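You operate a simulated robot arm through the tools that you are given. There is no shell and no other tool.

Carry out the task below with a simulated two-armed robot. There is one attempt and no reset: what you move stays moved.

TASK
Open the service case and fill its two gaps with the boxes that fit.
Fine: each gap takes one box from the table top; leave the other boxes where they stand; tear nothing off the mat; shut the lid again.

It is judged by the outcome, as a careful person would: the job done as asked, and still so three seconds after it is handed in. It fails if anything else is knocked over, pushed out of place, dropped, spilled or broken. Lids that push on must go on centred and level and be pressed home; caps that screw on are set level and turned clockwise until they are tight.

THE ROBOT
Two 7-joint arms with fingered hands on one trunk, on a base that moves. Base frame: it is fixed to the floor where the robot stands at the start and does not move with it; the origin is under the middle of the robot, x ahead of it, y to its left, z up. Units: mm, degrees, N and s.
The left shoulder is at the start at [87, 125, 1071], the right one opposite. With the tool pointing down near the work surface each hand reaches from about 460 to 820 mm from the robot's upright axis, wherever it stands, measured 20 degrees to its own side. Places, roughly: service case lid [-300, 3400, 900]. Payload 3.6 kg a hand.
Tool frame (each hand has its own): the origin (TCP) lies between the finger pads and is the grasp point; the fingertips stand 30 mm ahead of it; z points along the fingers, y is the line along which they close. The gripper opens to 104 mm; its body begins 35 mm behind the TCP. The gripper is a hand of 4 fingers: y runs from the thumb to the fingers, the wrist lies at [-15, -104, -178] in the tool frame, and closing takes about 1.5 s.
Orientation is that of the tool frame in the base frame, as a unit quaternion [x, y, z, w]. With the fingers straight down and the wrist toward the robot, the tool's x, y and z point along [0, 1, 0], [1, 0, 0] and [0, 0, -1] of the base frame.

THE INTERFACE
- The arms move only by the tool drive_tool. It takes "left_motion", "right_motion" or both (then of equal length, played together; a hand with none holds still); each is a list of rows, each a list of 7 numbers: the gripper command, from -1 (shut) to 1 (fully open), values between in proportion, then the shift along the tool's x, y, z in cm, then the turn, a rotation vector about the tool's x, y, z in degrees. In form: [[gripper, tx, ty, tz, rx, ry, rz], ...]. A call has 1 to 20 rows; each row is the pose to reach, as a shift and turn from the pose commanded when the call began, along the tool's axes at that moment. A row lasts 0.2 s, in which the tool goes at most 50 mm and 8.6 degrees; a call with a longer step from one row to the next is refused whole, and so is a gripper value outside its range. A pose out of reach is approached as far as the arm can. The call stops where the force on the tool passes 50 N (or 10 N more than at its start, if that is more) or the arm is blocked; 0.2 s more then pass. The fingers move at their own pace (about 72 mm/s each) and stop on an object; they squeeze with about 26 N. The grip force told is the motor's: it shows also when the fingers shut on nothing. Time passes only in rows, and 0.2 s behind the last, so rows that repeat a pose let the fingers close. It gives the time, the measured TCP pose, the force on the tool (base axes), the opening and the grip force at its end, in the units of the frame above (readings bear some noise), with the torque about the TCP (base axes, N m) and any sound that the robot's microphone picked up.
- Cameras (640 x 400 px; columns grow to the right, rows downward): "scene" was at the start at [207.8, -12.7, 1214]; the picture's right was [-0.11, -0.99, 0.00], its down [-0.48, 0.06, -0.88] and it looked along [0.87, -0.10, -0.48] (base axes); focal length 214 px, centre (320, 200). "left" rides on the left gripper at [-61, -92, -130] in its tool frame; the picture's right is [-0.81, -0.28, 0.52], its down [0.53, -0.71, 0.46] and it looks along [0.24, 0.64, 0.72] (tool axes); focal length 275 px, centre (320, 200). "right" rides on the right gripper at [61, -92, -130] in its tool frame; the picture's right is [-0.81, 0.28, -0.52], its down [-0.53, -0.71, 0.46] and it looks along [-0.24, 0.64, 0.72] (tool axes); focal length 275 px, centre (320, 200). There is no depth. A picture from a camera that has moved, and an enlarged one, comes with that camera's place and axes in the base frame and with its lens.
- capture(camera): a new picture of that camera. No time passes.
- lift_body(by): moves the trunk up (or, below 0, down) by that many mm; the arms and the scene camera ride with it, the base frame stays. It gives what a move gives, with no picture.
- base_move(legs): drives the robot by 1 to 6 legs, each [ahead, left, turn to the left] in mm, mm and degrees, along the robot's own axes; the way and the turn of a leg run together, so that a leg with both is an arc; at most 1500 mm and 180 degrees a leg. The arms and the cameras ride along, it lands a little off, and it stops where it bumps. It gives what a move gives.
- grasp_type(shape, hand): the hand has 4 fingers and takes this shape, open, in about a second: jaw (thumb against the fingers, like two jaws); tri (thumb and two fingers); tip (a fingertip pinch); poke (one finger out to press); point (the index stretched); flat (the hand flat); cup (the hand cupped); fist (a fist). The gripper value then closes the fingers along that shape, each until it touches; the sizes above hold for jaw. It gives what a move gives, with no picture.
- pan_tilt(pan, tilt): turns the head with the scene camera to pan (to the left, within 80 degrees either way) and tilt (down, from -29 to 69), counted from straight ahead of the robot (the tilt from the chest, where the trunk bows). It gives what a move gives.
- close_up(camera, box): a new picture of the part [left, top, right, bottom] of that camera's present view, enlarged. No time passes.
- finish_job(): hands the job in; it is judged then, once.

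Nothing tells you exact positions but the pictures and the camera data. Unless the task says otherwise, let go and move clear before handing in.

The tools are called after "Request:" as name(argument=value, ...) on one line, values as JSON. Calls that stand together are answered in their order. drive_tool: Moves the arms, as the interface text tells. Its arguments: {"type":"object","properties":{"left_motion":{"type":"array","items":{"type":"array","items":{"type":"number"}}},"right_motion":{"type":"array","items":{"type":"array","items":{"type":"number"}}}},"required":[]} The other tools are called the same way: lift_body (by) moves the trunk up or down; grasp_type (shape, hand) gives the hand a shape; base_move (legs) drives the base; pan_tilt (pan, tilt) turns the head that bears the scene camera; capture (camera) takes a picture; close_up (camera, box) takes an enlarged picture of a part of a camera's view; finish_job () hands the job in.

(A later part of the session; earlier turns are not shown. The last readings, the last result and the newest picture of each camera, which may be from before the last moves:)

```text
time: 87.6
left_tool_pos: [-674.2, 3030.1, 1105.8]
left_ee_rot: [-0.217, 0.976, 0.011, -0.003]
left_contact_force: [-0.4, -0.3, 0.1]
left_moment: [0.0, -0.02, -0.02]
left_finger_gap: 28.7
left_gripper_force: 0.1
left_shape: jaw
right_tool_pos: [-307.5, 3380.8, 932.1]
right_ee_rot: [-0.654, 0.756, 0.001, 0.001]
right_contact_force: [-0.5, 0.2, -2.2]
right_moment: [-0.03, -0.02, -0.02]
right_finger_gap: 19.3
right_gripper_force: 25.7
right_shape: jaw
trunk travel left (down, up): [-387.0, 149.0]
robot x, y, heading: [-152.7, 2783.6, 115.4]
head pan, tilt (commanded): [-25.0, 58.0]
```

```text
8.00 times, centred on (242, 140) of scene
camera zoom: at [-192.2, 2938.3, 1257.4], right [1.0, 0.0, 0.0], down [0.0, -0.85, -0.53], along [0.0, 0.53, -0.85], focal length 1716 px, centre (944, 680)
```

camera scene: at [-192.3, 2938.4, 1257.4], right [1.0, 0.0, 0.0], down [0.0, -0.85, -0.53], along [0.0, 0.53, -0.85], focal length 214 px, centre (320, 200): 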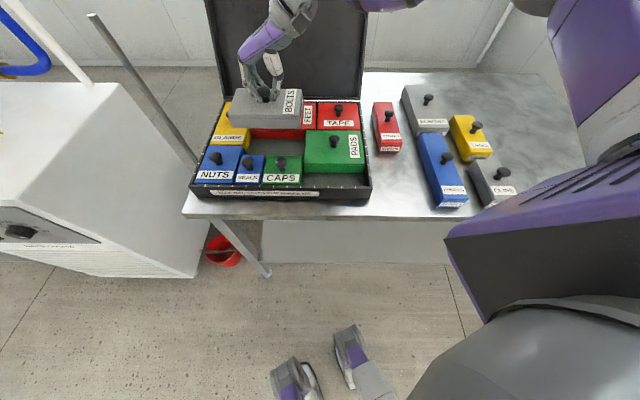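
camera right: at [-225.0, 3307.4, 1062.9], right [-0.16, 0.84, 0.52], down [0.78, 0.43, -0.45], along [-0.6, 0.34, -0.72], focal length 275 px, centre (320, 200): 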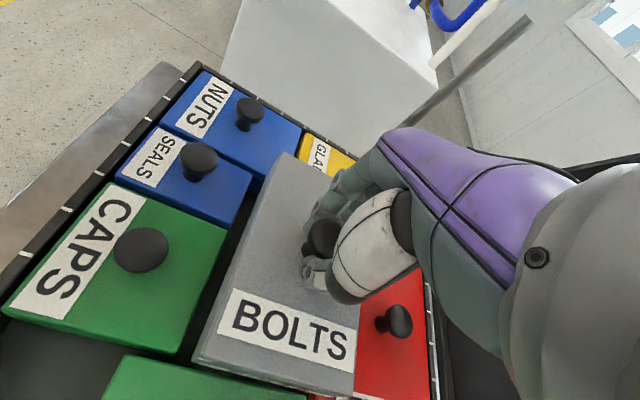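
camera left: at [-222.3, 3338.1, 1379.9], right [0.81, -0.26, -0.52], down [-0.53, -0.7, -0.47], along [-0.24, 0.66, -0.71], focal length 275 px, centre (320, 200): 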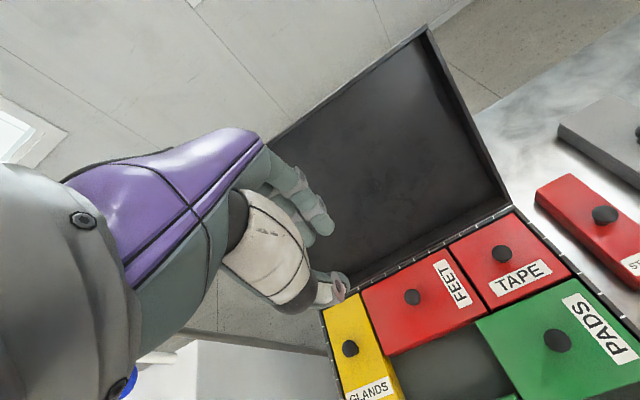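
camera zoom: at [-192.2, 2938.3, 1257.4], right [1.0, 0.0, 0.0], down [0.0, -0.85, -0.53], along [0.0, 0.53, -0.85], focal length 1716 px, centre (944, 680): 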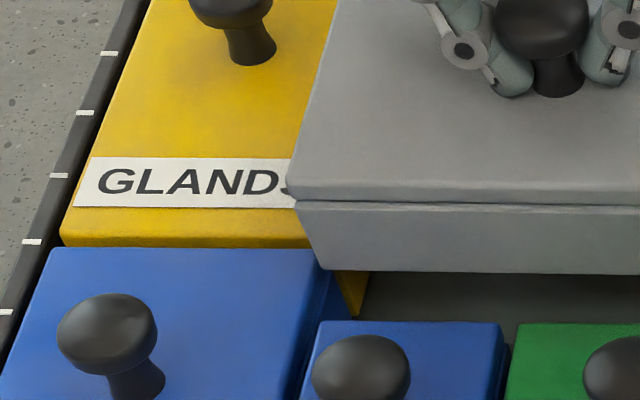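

Comparing edges: the box should go about 2.5 mm left and 4 mm toward the front (right clearance ~3 mm, front ~8 mm now). I make that correction, lower 8 mm and look again.

Request:
drive_tool(right_motion=[[-1, 0.43, 0.19, 0, 0, 0, -0.3], [-1, 0.43, 0.19, 0.4, 0, 0, -0.3], [-1, 0.43, 0.19, 0.8, 0, 0, -0.3], [-1, 0.43, 0.19, 0.8, 0, 0, -0.3]])

Request:
close_up(camera="right", box=[150, 140, 310, 240])

Request:
close_up(camera="right", box=[110, 280, 270, 400])

Request:
close_up(camera="scene", box=[290, 110, 326, 155])

Request:
close_up(camera="scene", box=[222, 115, 262, 165])

```text
time: 88.6
left_tool_pos: [-674.3, 3029.2, 1105.3]
left_ee_rot: [-0.217, 0.976, 0.011, -0.001]
left_contact_force: [-0.3, -1.3, -0.2]
left_moment: [-0.02, 0.01, 0.01]
left_finger_gap: 28.6
left_gripper_force: 0.0
left_shape: jaw
right_tool_pos: [-309.9, 3377.7, 924.5]
right_ee_rot: [-0.656, 0.755, 0.0, 0.0]
right_contact_force: [-0.6, -0.3, -2.0]
right_moment: [0.01, -0.03, 0.01]
right_finger_gap: 19.3
right_gripper_force: 25.7
right_shape: jaw
trunk travel left (down, up): [-387.0, 149.0]
robot x, y, heading: [-148.6, 2782.4, 115.1]
head pan, tilt (commanded): [-25.0, 58.0]
```

```text
4.00 times, centred on (230, 190) of right
camera zoom: at [-227.3, 3303.6, 1055.3], right [-0.16, 0.84, 0.52], down [0.78, 0.43, -0.45], along [-0.6, 0.33, -0.72], focal length 1101 px, centre (680, 240)
```

zoom: 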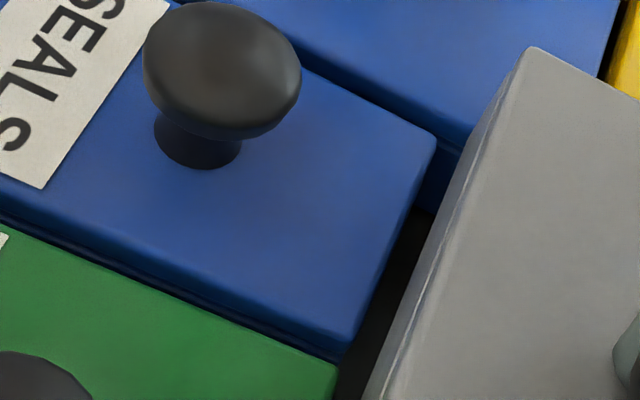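

```text
3.33 times, centred on (190, 340) of right
camera zoom: at [-227.3, 3303.6, 1055.3], right [-0.16, 0.84, 0.52], down [0.78, 0.43, -0.45], along [-0.6, 0.33, -0.72], focal length 918 px, centre (753, -267)
```

zoom: 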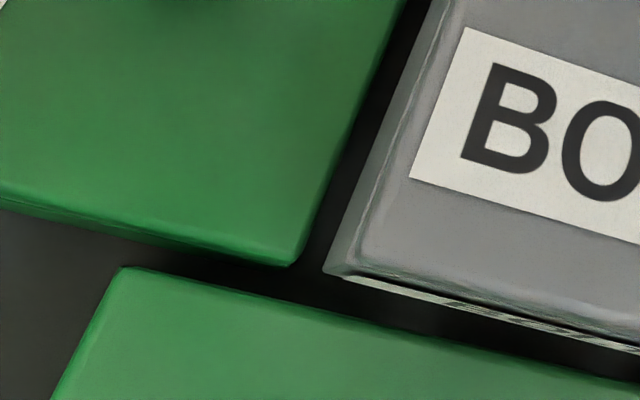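

```text
8.89 times, centred on (308, 132) of scene
camera zoom: at [-192.2, 2938.4, 1257.4], right [1.0, 0.0, 0.0], down [0.0, -0.85, -0.53], along [0.0, 0.53, -0.85], focal length 1906 px, centre (427, 800)
```

zoom: 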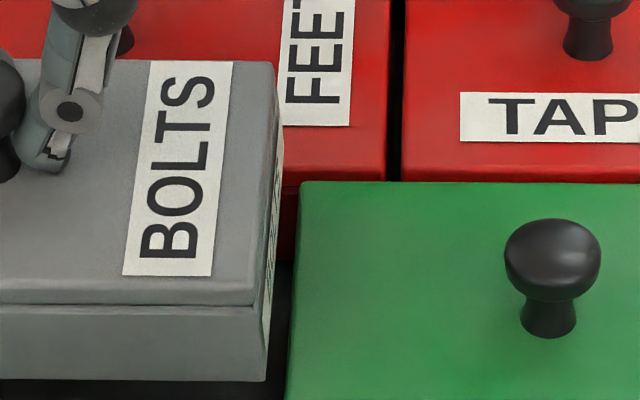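

```text
8.00 times, centred on (242, 140) of scene
camera zoom: at [-192.2, 2938.4, 1257.4], right [1.0, 0.0, 0.0], down [0.0, -0.85, -0.53], along [0.0, 0.53, -0.85], focal length 1716 px, centre (944, 680)
```

zoom: 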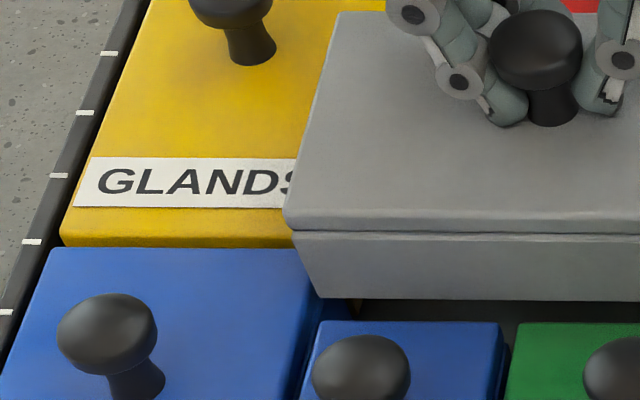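

Now the play is nearly equal on all sides (right ≈5.3, left ≈5.5, front ≈5.5 mm). I lower the box into the gap in stages.

Request:
drive_tool(right_motion=[[-1, 0.03, 0, 0.5, 0, 0, -0.2], [-1, 0.03, 0, 1.0, 0, 0, -0.2], [-1, 0.03, 0, 1.5, 0, 0, -0.2], [-1, 0.03, 0, 2.0, 0, 0, -0.2]])

Request:
close_up(camera="scene", box=[205, 95, 345, 190])

Request:
close_up(camera="right", box=[130, 140, 330, 400])

```text
time: 89.6
left_tool_pos: [-674.0, 3029.6, 1105.3]
left_ee_rot: [-0.218, 0.976, 0.011, -0.002]
left_contact_force: [-0.6, -0.1, -0.2]
left_moment: [0.0, 0.04, -0.01]
left_finger_gap: 28.6
left_gripper_force: 0.1
left_shape: jaw
right_tool_pos: [-309.8, 3376.9, 903.6]
right_ee_rot: [-0.657, 0.754, 0.0, 0.001]
right_contact_force: [0.4, -0.1, -2.4]
right_moment: [-0.01, -0.01, -0.04]
right_finger_gap: 19.1
right_gripper_force: 26.1
right_shape: jaw
trunk travel left (down, up): [-387.0, 149.0]
robot x, y, heading: [-149.3, 2783.4, 115.1]
head pan, tilt (commanded): [-25.0, 58.0]
```

```text
4.21 times, centred on (275, 142) of scene
camera zoom: at [-192.2, 2938.4, 1257.4], right [1.0, 0.0, 0.0], down [0.0, -0.85, -0.53], along [0.0, 0.53, -0.85], focal length 903 px, centre (510, 442)
```

zoom: 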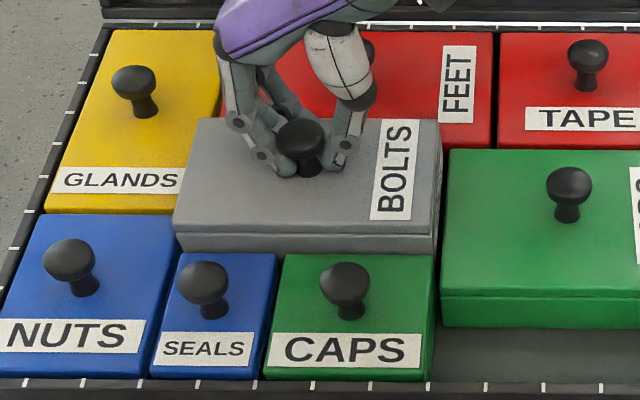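

```text
1.54 times, centred on (230, 270) of right
camera zoom: at [-227.3, 3303.5, 1035.3], right [-0.16, 0.84, 0.52], down [0.78, 0.43, -0.45], along [-0.61, 0.33, -0.72], focal length 424 px, centre (458, 92)
```

zoom: 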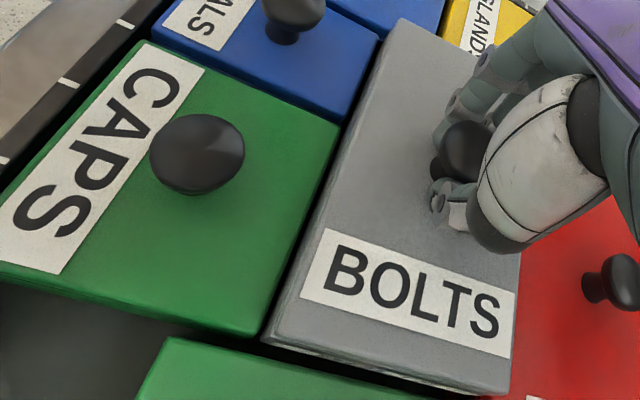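

It is going in freely. I lower on, then in small steps until it touches the mat.

Request:
drive_tool(right_motion=[[-1, 0, 0, 0.5, 0, 0, 0], [-1, 0, 0, 1.0, 0, 0, 0], [-1, 0, 0, 1.4, 0, 0, 0], [-1, 0, 0, 1.7, 0, 0, 0]])

Request:
close_up(camera="scene", box=[205, 95, 345, 190])

Request:
close_up(camera="right", box=[130, 140, 330, 400])

```text
time: 90.6
left_tool_pos: [-675.1, 3029.7, 1105.3]
left_ee_rot: [-0.218, 0.976, 0.01, -0.003]
left_contact_force: [-0.2, 0.0, -0.6]
left_moment: [0.02, 0.03, -0.05]
left_finger_gap: 28.6
left_gripper_force: 0.0
left_shape: jaw
right_tool_pos: [-309.8, 3377.7, 887.4]
right_ee_rot: [-0.658, 0.753, 0.0, 0.001]
right_contact_force: [-0.3, 0.6, -2.7]
right_moment: [-0.04, 0.02, -0.02]
right_finger_gap: 19.2
right_gripper_force: 25.6
right_shape: jaw
trunk travel left (down, up): [-387.0, 149.0]
robot x, y, heading: [-147.6, 2784.3, 115.2]
head pan, tilt (commanded): [-25.0, 58.0]
```

```text
4.21 times, centred on (275, 142) of scene
camera zoom: at [-192.2, 2938.4, 1257.4], right [1.0, 0.0, 0.0], down [0.0, -0.85, -0.53], along [0.0, 0.53, -0.85], focal length 903 px, centre (510, 442)
```

zoom: 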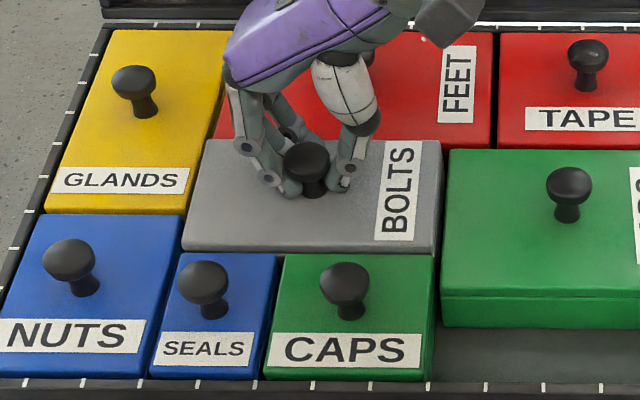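

```text
1.54 times, centred on (230, 270) of right
camera zoom: at [-227.1, 3303.5, 1018.2], right [-0.16, 0.84, 0.52], down [0.78, 0.43, -0.45], along [-0.61, 0.33, -0.72], focal length 424 px, centre (458, 92)
```

zoom: 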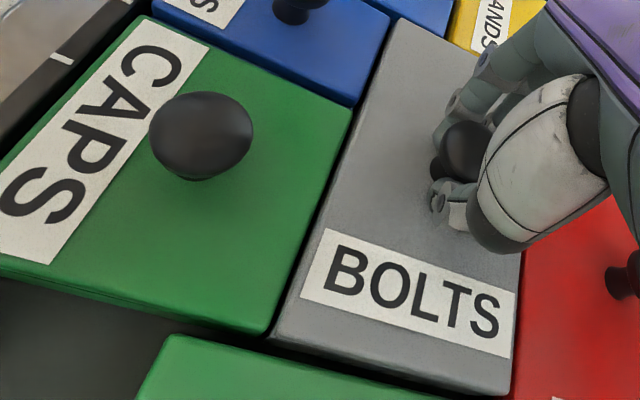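

Request:
drive_tool(right_motion=[[-1, 0, 0, 0.15, 0, 0, 0], [-1, 0, 0, 0.3, 0, 0, 0], [-1, 0, 0, 0.4, 0, 0, 0]])

Request:
drive_tool(right_motion=[[-1, 0, 0, 0.1, 0, 0, 0], [-1, 0, 0, 0.2, 0, 0, 0]])

```text
time: 91.4
left_tool_pos: [-676.0, 3029.8, 1104.3]
left_ee_rot: [-0.218, 0.976, 0.01, -0.003]
left_contact_force: [-0.6, 0.8, 0.3]
left_moment: [0.02, 0.02, -0.01]
left_finger_gap: 28.5
left_gripper_force: 0.1
left_shape: jaw
right_tool_pos: [-309.9, 3376.0, 883.5]
right_ee_rot: [-0.658, 0.753, 0.0, 0.0]
right_contact_force: [-0.6, -0.4, -2.3]
right_moment: [0.02, -0.03, 0.0]
right_finger_gap: 19.1
right_gripper_force: 26.5
right_shape: jaw
trunk travel left (down, up): [-387.0, 149.0]
robot x, y, heading: [-149.5, 2786.0, 115.3]
head pan, tilt (commanded): [-25.0, 58.0]
```

```text
time: 92.0
left_tool_pos: [-674.5, 3028.8, 1105.4]
left_ee_rot: [-0.219, 0.976, 0.011, -0.002]
left_contact_force: [0.9, 0.2, 0.1]
left_moment: [0.0, 0.01, -0.04]
left_finger_gap: 28.6
left_gripper_force: 0.1
left_shape: jaw
right_tool_pos: [-309.0, 3377.1, 881.6]
right_ee_rot: [-0.658, 0.753, 0.001, 0.0]
right_contact_force: [0.6, 0.4, -0.3]
right_moment: [-0.04, 0.11, 0.01]
right_finger_gap: 19.3
right_gripper_force: 26.2
right_shape: jaw
trunk travel left (down, up): [-387.0, 149.0]
robot x, y, heading: [-150.5, 2779.8, 115.2]
head pan, tilt (commanded): [-25.0, 58.0]
```

The mat begins to take the box's weight. I press 1.5 mm further to seat it, then open the fingers.

Request:
drive_tool(right_motion=[[-1, 0, 0, 0.08, 0, 0, 0], [-1, 0, 0, 0.15, 0, 0, 0]])

Request:
close_up(camera="scene", box=[205, 95, 345, 190])

Request:
close_up(camera="right", box=[130, 140, 330, 400])

```text
time: 92.6
left_tool_pos: [-674.8, 3030.0, 1106.0]
left_ee_rot: [-0.219, 0.976, 0.011, -0.003]
left_contact_force: [0.2, 0.4, -0.6]
left_moment: [0.0, 0.01, 0.01]
left_finger_gap: 28.9
left_gripper_force: 0.0
left_shape: jaw
right_tool_pos: [-309.8, 3376.6, 881.5]
right_ee_rot: [-0.657, 0.754, 0.002, 0.0]
right_contact_force: [0.6, 1.3, 6.9]
right_moment: [-0.12, 0.22, 0.0]
right_finger_gap: 19.4
right_gripper_force: 25.7
right_shape: jaw
trunk travel left (down, up): [-387.0, 149.0]
robot x, y, heading: [-146.8, 2780.2, 115.1]
head pan, tilt (commanded): [-25.0, 58.0]
```

```text
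4.21 times, centred on (275, 142) of scene
camera zoom: at [-191.8, 2937.7, 1257.6], right [1.0, 0.0, 0.0], down [0.0, -0.85, -0.53], along [0.0, 0.53, -0.85], focal length 903 px, centre (510, 442)
```

zoom: 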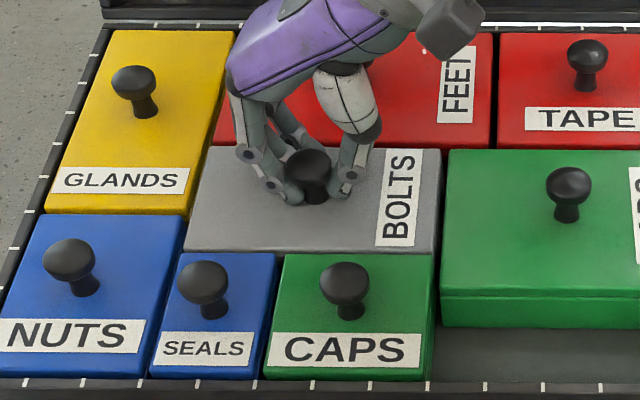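

```text
1.54 times, centred on (230, 270) of right
camera zoom: at [-227.0, 3303.8, 1011.9], right [-0.16, 0.84, 0.52], down [0.78, 0.43, -0.46], along [-0.61, 0.33, -0.72], focal length 424 px, centre (458, 92)
```

zoom: 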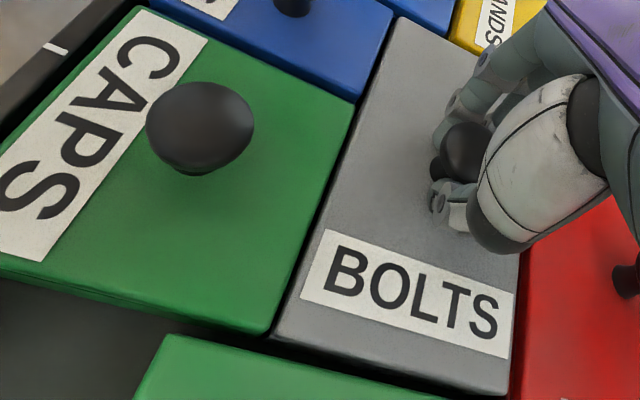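

Bolts sits on the mat, level with its neighbours and evenly spaced. I open the fingers and rise straight up.

Request:
drive_tool(right_motion=[[-0.5, 0, 0, -0.05, 0, 0, 0], [-0.2, 0, 0, -0.05, 0, 0, 0], [0.1, 0, 0, -0.05, 0, 0, 0], [0.3, 0, 0, -0.05, 0, 0, 0], [0.3, 0, 0, -0.05, 0, 0, 0], [0.3, 0, 0, -0.05, 0, 0, 0]])

Request:
drive_tool(right_motion=[[0.3, 0, 0, -0.5, 0, 0, 0], [0.3, 0, 0, -1.5, 0, 0, 0], [0.3, 0, 0, -3, 0, 0, 0], [0.3, 0, 0, -5, 0, 0, 0], [0.3, 0, 0, -8, 0, 0, 0], [0.3, 0, 0, -12, 0, 0, 0]])

Request:
close_up(camera="scene", box=[195, 85, 371, 195])

Request:
capture(camera="right")

```text
time: 94.0
left_tool_pos: [-674.1, 3027.9, 1105.1]
left_ee_rot: [-0.218, 0.976, 0.012, -0.003]
left_contact_force: [0.1, 0.3, -0.1]
left_moment: [0.0, -0.03, 0.0]
left_finger_gap: 28.7
left_gripper_force: 0.1
left_shape: jaw
right_tool_pos: [-308.7, 3377.8, 881.3]
right_ee_rot: [-0.657, 0.754, 0.002, 0.001]
right_contact_force: [3.4, -0.4, 13.6]
right_moment: [0.02, 0.38, 0.07]
right_finger_gap: 64.3
right_gripper_force: 0.1
right_shape: jaw
trunk travel left (down, up): [-387.0, 149.0]
robot x, y, heading: [-150.8, 2780.9, 115.2]
head pan, tilt (commanded): [-25.0, 58.0]
```

```text
time: 95.4
left_tool_pos: [-674.9, 3029.4, 1105.6]
left_ee_rot: [-0.218, 0.976, 0.012, -0.002]
left_contact_force: [0.0, -0.3, -0.6]
left_moment: [-0.02, 0.0, 0.0]
left_finger_gap: 28.8
left_gripper_force: 0.0
left_shape: jaw
right_tool_pos: [-310.0, 3376.6, 999.2]
right_ee_rot: [-0.657, 0.754, 0.0, 0.001]
right_contact_force: [0.5, 0.1, -0.4]
right_moment: [0.03, 0.0, 0.06]
right_finger_gap: 67.4
right_gripper_force: 0.1
right_shape: jaw
trunk travel left (down, up): [-387.0, 149.0]
robot x, y, heading: [-149.2, 2783.6, 115.2]
head pan, tilt (commanded): [-25.0, 58.0]
```

```text
3.64 times, centred on (283, 140) of scene
camera zoom: at [-192.1, 2937.7, 1257.5], right [1.0, 0.0, 0.0], down [0.0, -0.85, -0.53], along [0.0, 0.53, -0.85], focal length 780 px, centre (454, 418)
```

zoom: 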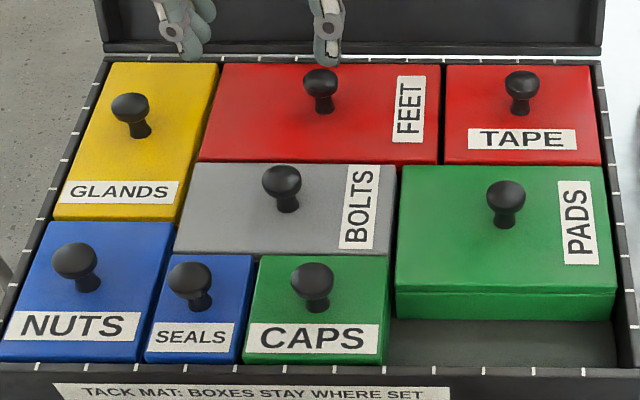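

```text
taken
camera right: at [-227.1, 3303.2, 1131.5], right [-0.16, 0.84, 0.52], down [0.78, 0.43, -0.45], along [-0.61, 0.33, -0.72], focal length 275 px, centre (320, 200)
```

right: 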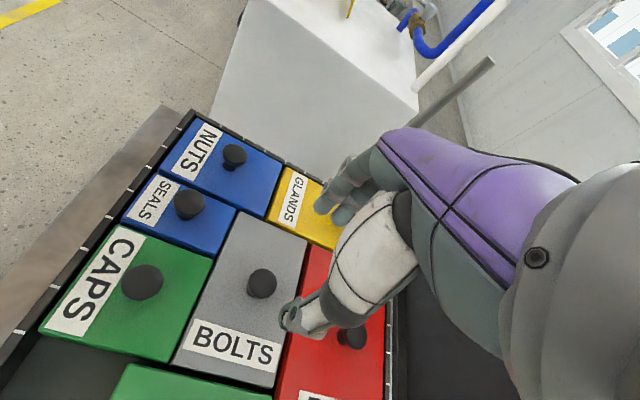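

Bolts sits neatly in the middle gap with the others undisturbed. Now I turn back right 25 degrees to fetch Tags.

Request:
base_move(legs=[[0, 0, -25]])

Request:
drive_tool(right_motion=[[0.3, 0, -1.5, -0.5, 0, 0, 8], [0.3, 0, -3, -1, 0, 0, 16], [0.3, 0, -4.5, -1.5, 0, 0, 24], [0.3, 0, -6, -2, 0, 0, 32], [0.3, 0, -7.5, -2, 0, 0, 40], [0.3, 0, -9, -2, 0, 0, 48], [0.3, 0, -10, -2, 0, 0, 57]])

Request:
pan_tilt(pan=-15, tilt=58)

Request:
capture(camera="scene")

```text
time: 97.1
left_tool_pos: [-521.8, 3229.6, 1105.2]
left_ee_rot: [-0.001, 1.0, 0.012, 0.001]
left_contact_force: [-0.2, -0.8, -0.1]
left_moment: [0.01, -0.02, -0.02]
left_finger_gap: 28.5
left_gripper_force: 0.1
left_shape: jaw
right_tool_pos: [-43.7, 3388.2, 1000.0]
right_ee_rot: [-0.479, 0.878, 0.001, 0.001]
right_contact_force: [-0.2, 0.2, 0.4]
right_moment: [0.01, 0.01, 0.02]
right_finger_gap: 67.6
right_gripper_force: 0.1
right_shape: jaw
trunk travel left (down, up): [-387.0, 149.0]
robot x, y, heading: [-148.9, 2781.7, 90.0]
head pan, tilt (commanded): [-25.0, 58.0]
```

```text
refused: row 7 steps farther than a row can; nothing moved
```

```text
time: 97.8
left_tool_pos: [-520.7, 3229.0, 1106.0]
left_ee_rot: [-0.001, 1.0, 0.011, -0.001]
left_contact_force: [1.2, 0.0, -0.3]
left_moment: [0.03, 0.01, 0.01]
left_finger_gap: 28.6
left_gripper_force: 0.1
left_shape: jaw
right_tool_pos: [-43.5, 3389.8, 1000.0]
right_ee_rot: [-0.479, 0.878, 0.0, 0.0]
right_contact_force: [-0.7, 0.2, -0.8]
right_moment: [0.03, 0.01, -0.01]
right_finger_gap: 67.6
right_gripper_force: 0.2
right_shape: jaw
trunk travel left (down, up): [-387.0, 149.0]
robot x, y, heading: [-149.6, 2780.1, 90.0]
head pan, tilt (commanded): [-15.0, 58.0]
```

```text
taken
camera scene: at [-132.4, 2945.2, 1257.4], right [0.97, -0.26, 0.0], down [-0.22, -0.82, -0.53], along [0.14, 0.51, -0.85], focal length 214 px, centre (320, 200)
```

scene: 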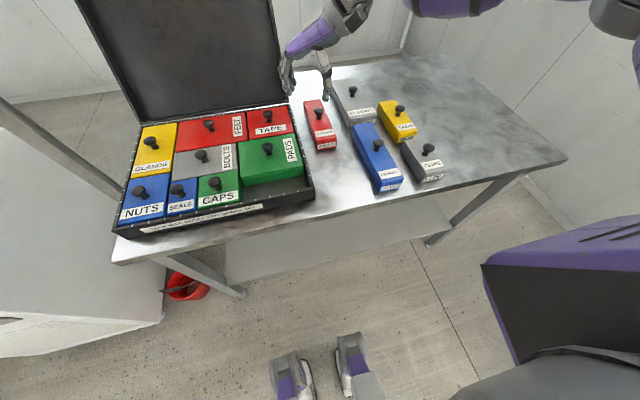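

Request:
drive_tool(right_motion=[[0.3, -2.49, -3.15, 0, 0, 0, 8.1], [0.3, -4.98, -6.3, 0, 0, 0, 16.3], [0.3, -7.46, -9.46, 0, 0, 0, 24.5], [0.3, -9.95, -12.6, 0, 0, 0, 32.7], [0.3, -12.4, -15.8, 0, 0, 0, 40.9], [0.3, -14.9, -18.9, 0, 0, 0, 49.1], [0.3, -17.4, -22.1, 0, 0, 0, 57.2], [0.3, -17.4, -22.1, 0, 0, 0, 57.2]])

Request:
pan_tilt(pan=-30, tilt=55)

Request:
capture(camera="right")

Request:
capture(camera="scene")

```text
time: 99.6
left_tool_pos: [-520.9, 3229.4, 1106.2]
left_ee_rot: [-0.001, 1.0, 0.011, -0.001]
left_contact_force: [0.9, -0.7, 0.8]
left_moment: [-0.01, -0.01, -0.01]
left_finger_gap: 28.7
left_gripper_force: 0.0
left_shape: jaw
right_tool_pos: [237.7, 3416.5, 999.8]
right_ee_rot: [0.001, 1.0, 0.001, 0.001]
right_contact_force: [0.4, -1.2, 0.1]
right_moment: [-0.02, -0.02, 0.01]
right_finger_gap: 67.0
right_gripper_force: 0.0
right_shape: jaw
trunk travel left (down, up): [-387.0, 149.0]
robot x, y, heading: [-148.3, 2784.1, 90.1]
head pan, tilt (commanded): [-15.0, 58.0]
```

```text
time: 100.4
left_tool_pos: [-520.4, 3228.8, 1105.8]
left_ee_rot: [-0.001, 1.0, 0.012, 0.0]
left_contact_force: [0.2, 0.3, -0.7]
left_moment: [-0.03, 0.0, 0.0]
left_finger_gap: 28.5
left_gripper_force: 0.0
left_shape: jaw
right_tool_pos: [237.0, 3415.6, 1000.4]
right_ee_rot: [0.001, 1.0, 0.0, 0.0]
right_contact_force: [-0.4, -0.9, -0.3]
right_moment: [0.02, 0.02, 0.0]
right_finger_gap: 67.3
right_gripper_force: 0.1
right_shape: jaw
trunk travel left (down, up): [-387.0, 149.0]
robot x, y, heading: [-148.1, 2781.9, 90.2]
head pan, tilt (commanded): [-30.0, 55.0]
```

```text
taken
camera right: at [176.4, 3323.8, 1131.3], right [0.81, 0.27, 0.52], down [0.53, -0.71, -0.46], along [0.24, 0.65, -0.72], focal length 275 px, centre (320, 200)
```

right: 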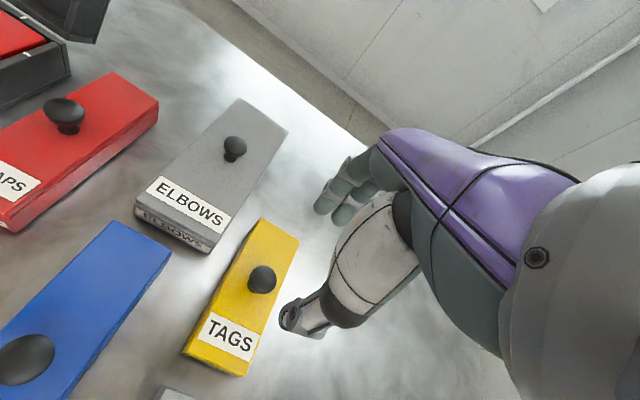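

```text
taken
camera scene: at [-114.3, 2941.2, 1261.1], right [0.87, -0.5, 0.0], down [-0.41, -0.71, -0.57], along [0.29, 0.5, -0.82], focal length 214 px, centre (320, 200)
```

scene: 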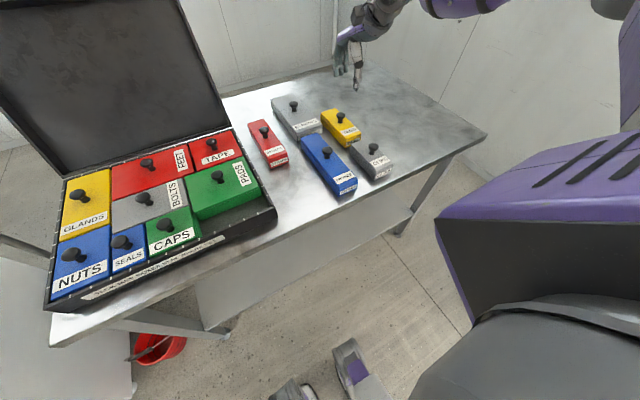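

The Tags knob is at about (239.5, 3426.8). I set the hand so the knob will sit where it ended in the last grip, and descend.

Request:
drive_tool(right_motion=[[0.3, 0, 0.33, 2.5, 0, 0, 0], [0.3, 0, 0.33, 5, 0, 0, 0], [0.3, 0, 0.33, 7, 0, 0, 0], [0.3, 0, 0.33, 7, 0, 0, 0]])

Request:
close_up(camera="scene", box=[290, 70, 400, 180])

Request:
capture(camera="right")

```text
time: 101.4
left_tool_pos: [-520.5, 3229.9, 1105.3]
left_ee_rot: [-0.002, 1.0, 0.012, 0.001]
left_contact_force: [0.2, -0.7, 0.3]
left_moment: [0.03, 0.01, 0.04]
left_finger_gap: 28.5
left_gripper_force: 0.1
left_shape: jaw
right_tool_pos: [236.8, 3419.1, 929.2]
right_ee_rot: [0.0, 1.0, 0.0, 0.0]
right_contact_force: [0.7, -0.4, 0.8]
right_moment: [-0.02, 0.0, 0.01]
right_finger_gap: 67.0
right_gripper_force: 0.0
right_shape: jaw
trunk travel left (down, up): [-387.0, 149.0]
robot x, y, heading: [-147.0, 2780.9, 90.1]
head pan, tilt (commanded): [-30.0, 55.0]
```

```text
3.64 times, centred on (345, 125) of scene
camera zoom: at [-114.3, 2941.0, 1261.1], right [0.87, -0.5, 0.0], down [-0.41, -0.71, -0.57], along [0.29, 0.5, -0.82], focal length 780 px, centre (229, 473)
```

zoom: 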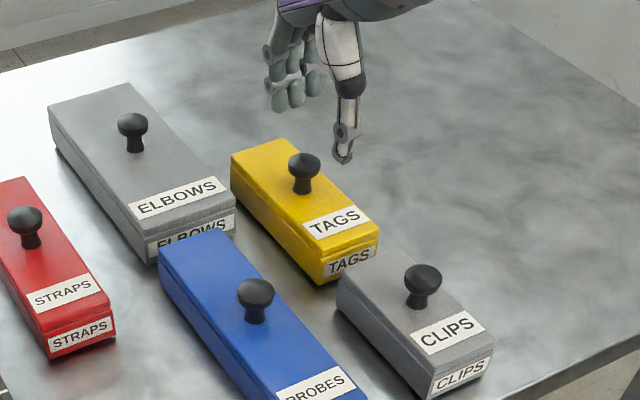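

```text
taken
camera right: at [175.7, 3327.1, 1061.1], right [0.81, 0.27, 0.52], down [0.53, -0.71, -0.46], along [0.24, 0.65, -0.72], focal length 275 px, centre (320, 200)
```

right: 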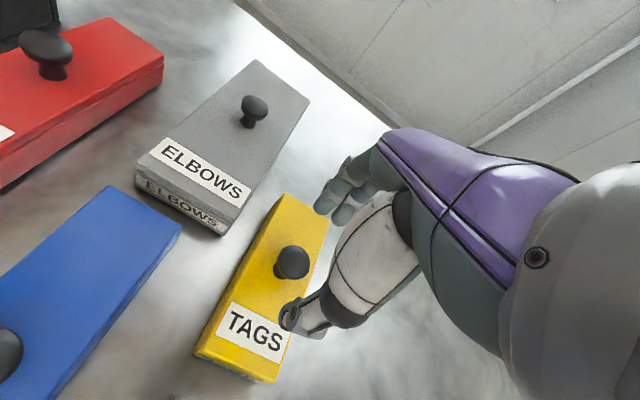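

Request:
drive_tool(right_motion=[[0.3, 0, 0, 2, 0, 0, 0], [0.3, 0, 0, 3.8, 0, 0, 0], [0.3, 0, 0, 4.7, 0, 0, 0], [0.3, 0, 0, 5.0, 0, 0, 0]])

Request:
drive_tool(right_motion=[[0, 0, 0, 0, 0, 0, 0], [-0.1, 0, 0, 0, 0, 0, 0], [-0.2, 0, 0, 0, 0, 0, 0], [-0.3, 0, 0, 0, 0, 0, 0], [-0.4, 0, 0, 0, 0, 0, 0], [-0.4, 0, 0, 0, 0, 0, 0]])

Request:
close_up(camera="scene", box=[290, 70, 400, 180])

Request:
capture(camera="right")

```text
time: 102.4
left_tool_pos: [-520.9, 3229.4, 1104.8]
left_ee_rot: [-0.001, 1.0, 0.012, 0.001]
left_contact_force: [-0.2, 0.3, -0.5]
left_moment: [-0.01, 0.0, -0.01]
left_finger_gap: 28.8
left_gripper_force: 0.0
left_shape: jaw
right_tool_pos: [236.8, 3418.8, 880.4]
right_ee_rot: [0.0, 1.0, 0.001, -0.001]
right_contact_force: [-0.1, -0.7, -0.7]
right_moment: [0.02, -0.01, -0.02]
right_finger_gap: 67.3
right_gripper_force: 0.0
right_shape: jaw
trunk travel left (down, up): [-387.0, 149.0]
robot x, y, heading: [-151.4, 2779.4, 90.0]
head pan, tilt (commanded): [-30.0, 55.0]
```

```text
time: 103.8
left_tool_pos: [-521.2, 3229.1, 1105.6]
left_ee_rot: [0.0, 1.0, 0.011, 0.001]
left_contact_force: [-0.1, -1.4, 0.3]
left_moment: [-0.01, -0.02, -0.02]
left_finger_gap: 28.6
left_gripper_force: 0.1
left_shape: jaw
right_tool_pos: [237.3, 3419.7, 880.3]
right_ee_rot: [0.0, 1.0, 0.001, 0.0]
right_contact_force: [0.2, 0.4, -1.0]
right_moment: [0.01, 0.02, 0.02]
right_finger_gap: 31.8
right_gripper_force: 0.1
right_shape: jaw
trunk travel left (down, up): [-387.0, 149.0]
robot x, y, heading: [-148.4, 2781.3, 90.2]
head pan, tilt (commanded): [-30.0, 55.0]
```

```text
3.64 times, centred on (345, 125) of scene
camera zoom: at [-114.2, 2941.2, 1261.1], right [0.87, -0.5, 0.0], down [-0.41, -0.71, -0.57], along [0.29, 0.5, -0.82], focal length 780 px, centre (229, 473)
```

zoom: 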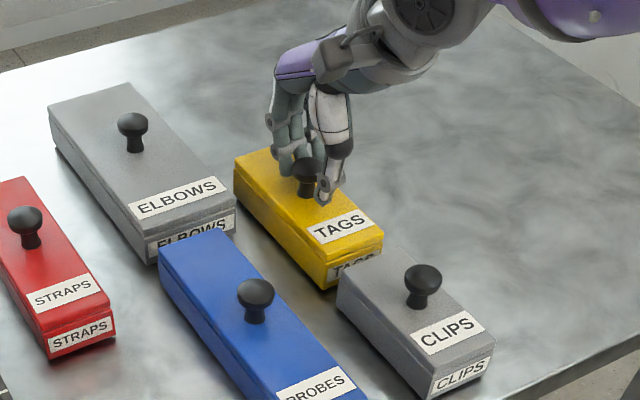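

```text
taken
camera right: at [175.8, 3327.2, 1011.5], right [0.81, 0.27, 0.52], down [0.53, -0.71, -0.46], along [0.24, 0.65, -0.72], focal length 275 px, centre (320, 200)
```

right: 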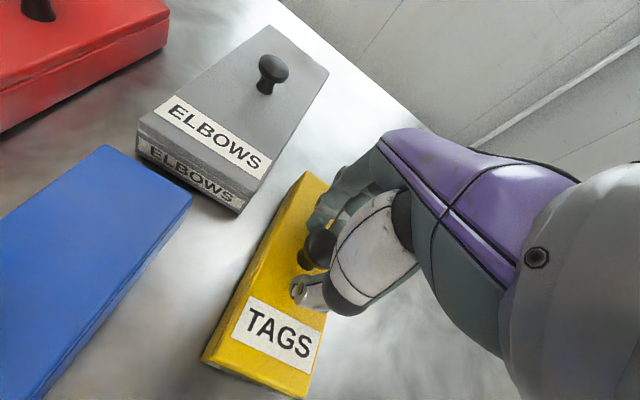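

Request:
drive_tool(right_motion=[[-0.6, 0, 0, 0, 0, 0, 0], [-0.8, 0, 0, 0, 0, 0, 0], [-1, 0, 0, 0, 0, 0, 0], [-1, 0, 0, 0, 0, 0, 0], [-1, 0, 0, 0, 0, 0, 0], [-1, 0, 0, 0, 0, 0, 0]])

Request:
close_up(camera="scene", box=[290, 70, 400, 180])

Request:
capture(camera="right")

```text
time: 105.2
left_tool_pos: [-521.7, 3228.9, 1105.8]
left_ee_rot: [0.0, 1.0, 0.012, 0.0]
left_contact_force: [-0.2, -0.7, 0.4]
left_moment: [0.02, 0.0, 0.01]
left_finger_gap: 28.5
left_gripper_force: 0.1
left_shape: jaw
right_tool_pos: [236.9, 3418.5, 880.5]
right_ee_rot: [0.0, 1.0, 0.0, -0.001]
right_contact_force: [-0.6, 0.0, 0.1]
right_moment: [-0.04, -0.01, 0.03]
right_finger_gap: 21.0
right_gripper_force: 26.3
right_shape: jaw
trunk travel left (down, up): [-387.0, 149.0]
robot x, y, heading: [-149.9, 2782.0, 90.3]
head pan, tilt (commanded): [-30.0, 55.0]
```

```text
3.64 times, centred on (345, 125) of scene
camera zoom: at [-114.1, 2941.3, 1261.1], right [0.87, -0.5, 0.0], down [-0.41, -0.71, -0.57], along [0.29, 0.5, -0.82], focal length 780 px, centre (229, 473)
```

zoom: 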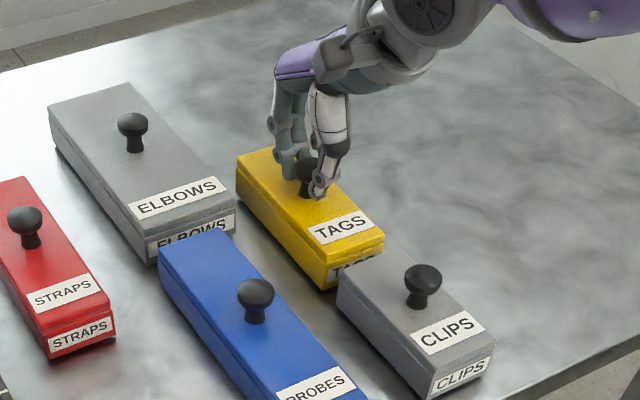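

```text
taken
camera right: at [175.9, 3327.2, 1011.4], right [0.81, 0.27, 0.52], down [0.53, -0.71, -0.46], along [0.24, 0.65, -0.72], focal length 275 px, centre (320, 200)
```

right: 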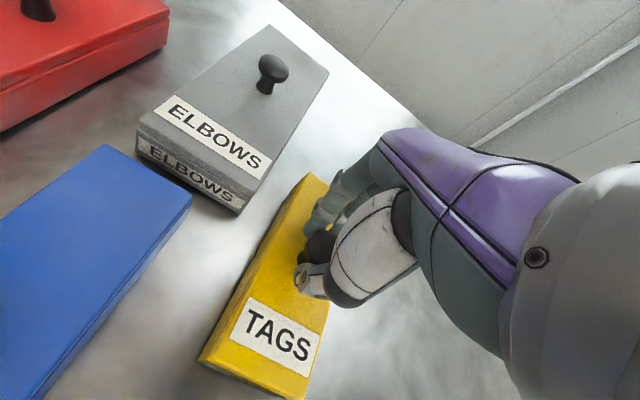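

Tags is gripped with hardly any shift and the neighbours have not moved. I lift it straight up.

Request:
drive_tool(right_motion=[[-1, 0, 0, -0.5, 0, 0, 0], [-1, 0, 0, -1, 0, 0, 0], [-1, 0, 0, -1.5, 0, 0, 0], [-1, 0, 0, -2.5, 0, 0, 0], [-1, 0, 0, -4, 0, 0, 0], [-1, 0, 0, -6, 0, 0, 0], [-1, 0, 0, -9, 0, 0, 0], [-1, 0, 0, -12, 0, 0, 0]])

Request:
pan_tilt(pan=0, tilt=58)

Request:
capture(camera="scene")

Request:
close_up(camera="scene", box=[400, 50, 540, 150])

Request:
capture(camera="right")

```text
time: 107.0
left_tool_pos: [-520.0, 3228.0, 1106.3]
left_ee_rot: [0.0, 1.0, 0.011, 0.0]
left_contact_force: [0.2, -0.8, -0.2]
left_moment: [0.0, 0.01, 0.01]
left_finger_gap: 28.8
left_gripper_force: 0.0
left_shape: jaw
right_tool_pos: [236.7, 3419.0, 1001.3]
right_ee_rot: [0.0, 1.0, 0.001, 0.001]
right_contact_force: [-0.1, 0.9, -1.7]
right_moment: [0.01, -0.01, 0.02]
right_finger_gap: 20.8
right_gripper_force: 26.1
right_shape: jaw
trunk travel left (down, up): [-387.0, 149.0]
robot x, y, heading: [-148.2, 2778.9, 90.0]
head pan, tilt (commanded): [-30.0, 55.0]
```

```text
time: 108.0
left_tool_pos: [-520.3, 3228.6, 1106.4]
left_ee_rot: [-0.001, 1.0, 0.011, 0.0]
left_contact_force: [-0.4, 0.0, 0.3]
left_moment: [0.0, 0.01, 0.0]
left_finger_gap: 28.6
left_gripper_force: 0.1
left_shape: jaw
right_tool_pos: [236.4, 3418.4, 999.7]
right_ee_rot: [0.001, 1.0, 0.0, 0.0]
right_contact_force: [0.5, -0.9, -1.8]
right_moment: [-0.01, 0.03, -0.02]
right_finger_gap: 20.8
right_gripper_force: 26.2
right_shape: jaw
trunk travel left (down, up): [-387.0, 149.0]
robot x, y, heading: [-152.4, 2778.5, 90.0]
head pan, tilt (commanded): [0.0, 58.0]
```

```text
taken
camera scene: at [-150.1, 2947.7, 1257.4], right [1.0, 0.0, 0.0], down [0.0, -0.85, -0.53], along [0.0, 0.53, -0.85], focal length 214 px, centre (320, 200)
```

scene: 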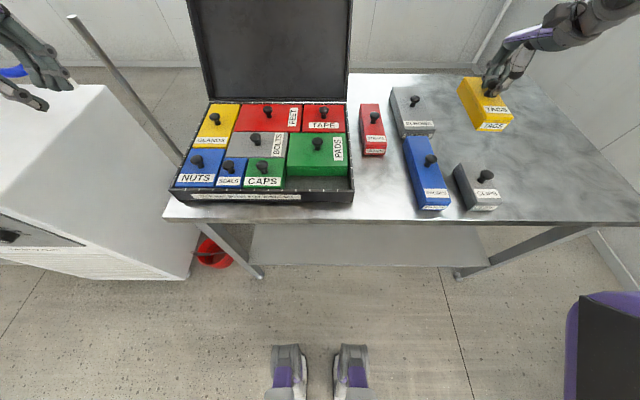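

```text
4.00 times, centred on (470, 100) of scene
camera zoom: at [-150.1, 2947.7, 1257.4], right [1.0, 0.0, 0.0], down [0.0, -0.85, -0.53], along [0.0, 0.53, -0.85], focal length 858 px, centre (-280, 600)
```

zoom: 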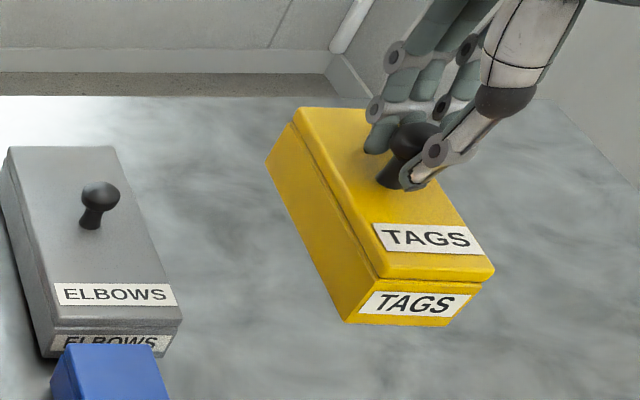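

```text
taken
camera right: at [175.8, 3327.3, 1131.4], right [0.81, 0.27, 0.52], down [0.53, -0.71, -0.46], along [0.24, 0.65, -0.72], focal length 275 px, centre (320, 200)
```

right: 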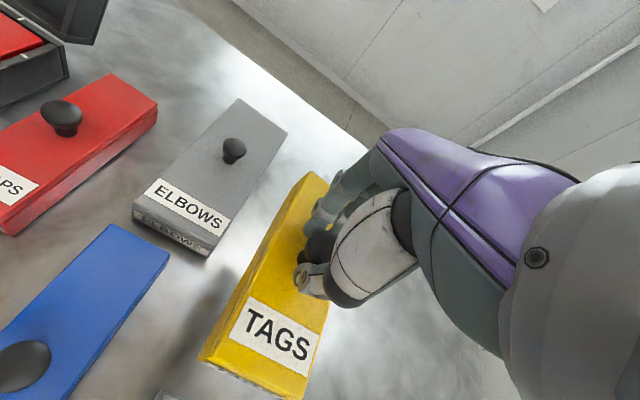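

Tags hangs level with about 2 degrees CW yaw. I draw the hand back toward me first, so that turning the base does not swing the box near the open lid, then turn left 25 degrees.

Request:
drive_tool(right_motion=[[-1, 2.3, -3, -0.2, 0, 0, 0], [-1, 4.7, -6, -0.4, 0, 0, 0], [-1, 7, -9, -0.6, 0, 0, 0], [-1, 9.4, -12, -0.8, 0, 0, 0], [-1, 11.7, -14.8, -1, 0, 0, 0]])

Request:
base_move(legs=[[0, 0, 25]])

Request:
pan_tilt(pan=-25, tilt=58)

Request:
capture(camera="scene")

```text
time: 109.2
left_tool_pos: [-521.0, 3228.3, 1104.5]
left_ee_rot: [-0.001, 1.0, 0.012, 0.0]
left_contact_force: [0.7, -0.5, -0.5]
left_moment: [0.02, 0.03, -0.02]
left_finger_gap: 28.6
left_gripper_force: 0.1
left_shape: jaw
right_tool_pos: [119.5, 3271.0, 1010.0]
right_ee_rot: [0.001, 1.0, 0.001, 0.001]
right_contact_force: [-0.8, 0.7, -2.2]
right_moment: [-0.02, -0.02, 0.0]
right_finger_gap: 20.4
right_gripper_force: 25.6
right_shape: jaw
trunk travel left (down, up): [-387.0, 149.0]
robot x, y, heading: [-149.0, 2781.6, 90.1]
head pan, tilt (commanded): [0.0, 58.0]
```

```text
time: 110.8
left_tool_pos: [-675.3, 3028.1, 1106.4]
left_ee_rot: [-0.218, 0.976, 0.011, -0.003]
left_contact_force: [0.6, -0.3, -0.4]
left_moment: [0.0, -0.02, 0.01]
left_finger_gap: 28.5
left_gripper_force: 0.1
left_shape: jaw
right_tool_pos: [-113.3, 3340.1, 1010.1]
right_ee_rot: [-0.217, 0.976, 0.001, 0.0]
right_contact_force: [-0.6, -0.2, -1.6]
right_moment: [-0.03, -0.01, 0.04]
right_finger_gap: 20.4
right_gripper_force: 25.7
right_shape: jaw
trunk travel left (down, up): [-387.0, 149.0]
robot x, y, heading: [-152.3, 2784.6, 115.3]
head pan, tilt (commanded): [0.0, 58.0]
```

```text
time: 111.7
left_tool_pos: [-675.7, 3029.0, 1104.5]
left_ee_rot: [-0.218, 0.976, 0.01, -0.002]
left_contact_force: [0.0, -0.8, -0.2]
left_moment: [-0.03, -0.01, -0.02]
left_finger_gap: 28.4
left_gripper_force: 0.1
left_shape: jaw
right_tool_pos: [-113.2, 3340.7, 1009.8]
right_ee_rot: [-0.218, 0.976, 0.001, 0.0]
right_contact_force: [0.3, 0.3, -1.2]
right_moment: [-0.03, -0.01, -0.01]
right_finger_gap: 20.2
right_gripper_force: 25.8
right_shape: jaw
trunk travel left (down, up): [-387.0, 149.0]
robot x, y, heading: [-150.2, 2785.5, 115.1]
head pan, tilt (commanded): [-25.0, 58.0]
```

```text
taken
camera scene: at [-192.4, 2938.2, 1257.4], right [1.0, 0.01, 0.0], down [0.0, -0.85, -0.53], along [0.0, 0.53, -0.85], focal length 214 px, centre (320, 200)
```

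scene: 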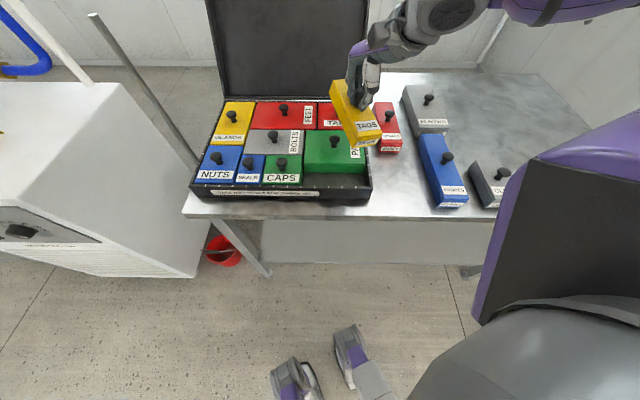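

I rotate the hand by 66.6 degrees CCW and bring Tags over the front-right gap.

Request:
drive_tool(right_motion=[[-1, 0.85, -0.62, 0, 0, 0, -8.3], [-1, 1.7, -1.23, 0, 0, 0, -16.6], [-1, 2.56, -1.85, 0, 0, 0, -25], [-1, 3.4, -2.46, 0, 0, 0, -33.3], [-1, 4.27, -3.08, 0, 0, 0, -41.6], [-1, 5.1, -3.7, 0, 0, 0, -50], [-1, 5.98, -4.3, 0, 0, 0, -58.3], [-1, 6.83, -4.93, 0, 0, 0, -66.6], [-1, 6.83, -4.93, 0, 0, 0, -66.6]])

Request:
capture(camera="scene")

Request:
capture(camera="right")

```text
time: 113.7
left_tool_pos: [-675.4, 3028.7, 1105.4]
left_ee_rot: [-0.218, 0.976, 0.011, -0.003]
left_contact_force: [0.1, 0.5, -0.6]
left_moment: [0.01, 0.03, 0.02]
left_finger_gap: 28.5
left_gripper_force: 0.1
left_shape: jaw
right_tool_pos: [-152.7, 3265.4, 1009.7]
right_ee_rot: [0.718, -0.696, -0.001, -0.001]
right_contact_force: [1.0, 0.3, -1.8]
right_moment: [0.0, -0.01, 0.06]
right_finger_gap: 20.2
right_gripper_force: 26.1
right_shape: jaw
trunk travel left (down, up): [-387.0, 149.0]
robot x, y, heading: [-149.6, 2780.6, 115.4]
head pan, tilt (commanded): [-25.0, 58.0]
```

```text
taken
camera scene: at [-192.2, 2938.1, 1257.4], right [1.0, 0.0, 0.0], down [0.0, -0.85, -0.53], along [0.0, 0.53, -0.85], focal length 214 px, centre (320, 200)
```

scene: 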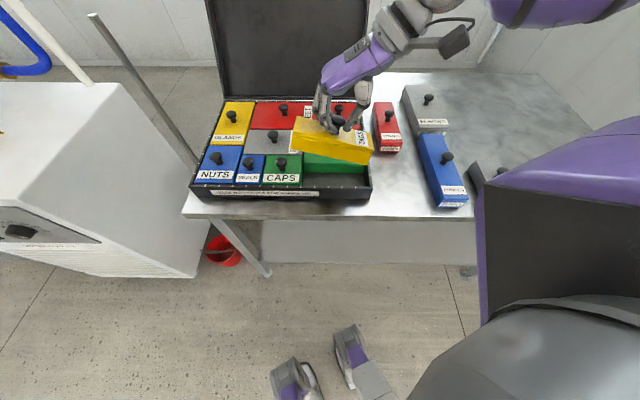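

```text
taken
camera right: at [-60.2, 3207.6, 1141.2], right [-0.3, 0.8, 0.52], down [0.7, 0.56, -0.45], along [-0.65, 0.22, -0.72], focal length 275 px, centre (320, 200)
```

right: 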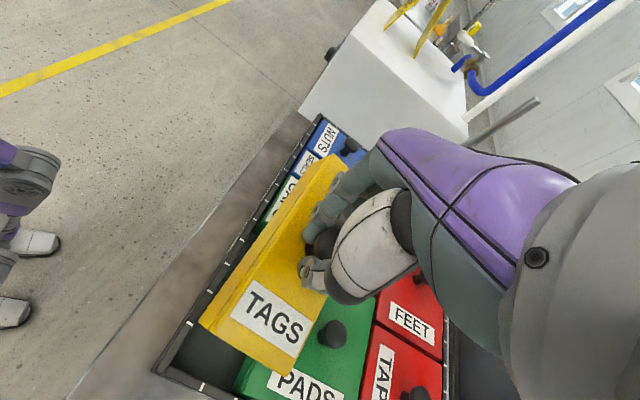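

Request:
close_up(camera="scene", box=[270, 95, 390, 195])

Request:
close_up(camera="right", box=[150, 140, 400, 400])

```text
4.00 times, centred on (330, 145) of scene
camera zoom: at [-192.2, 2938.1, 1257.4], right [1.0, 0.0, 0.0], down [0.0, -0.85, -0.53], along [0.0, 0.53, -0.85], focal length 858 px, centre (280, 420)
```

zoom: 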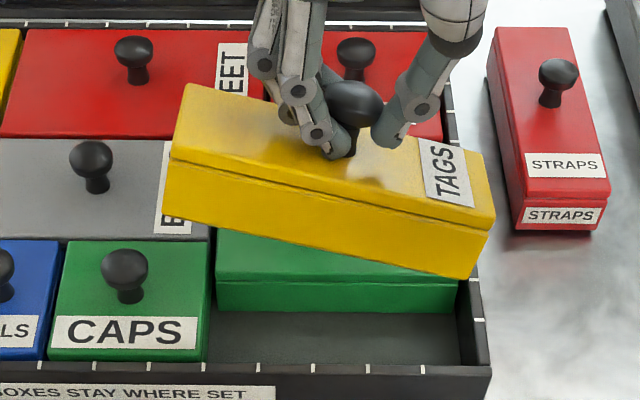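

```text
1.54 times, centred on (275, 270) of right
camera zoom: at [-60.2, 3207.6, 1141.2], right [-0.3, 0.8, 0.52], down [0.7, 0.56, -0.45], along [-0.65, 0.22, -0.72], focal length 424 px, centre (389, 92)
```

zoom: 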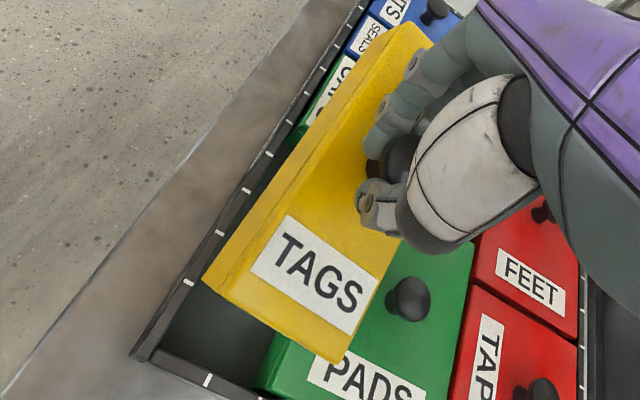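

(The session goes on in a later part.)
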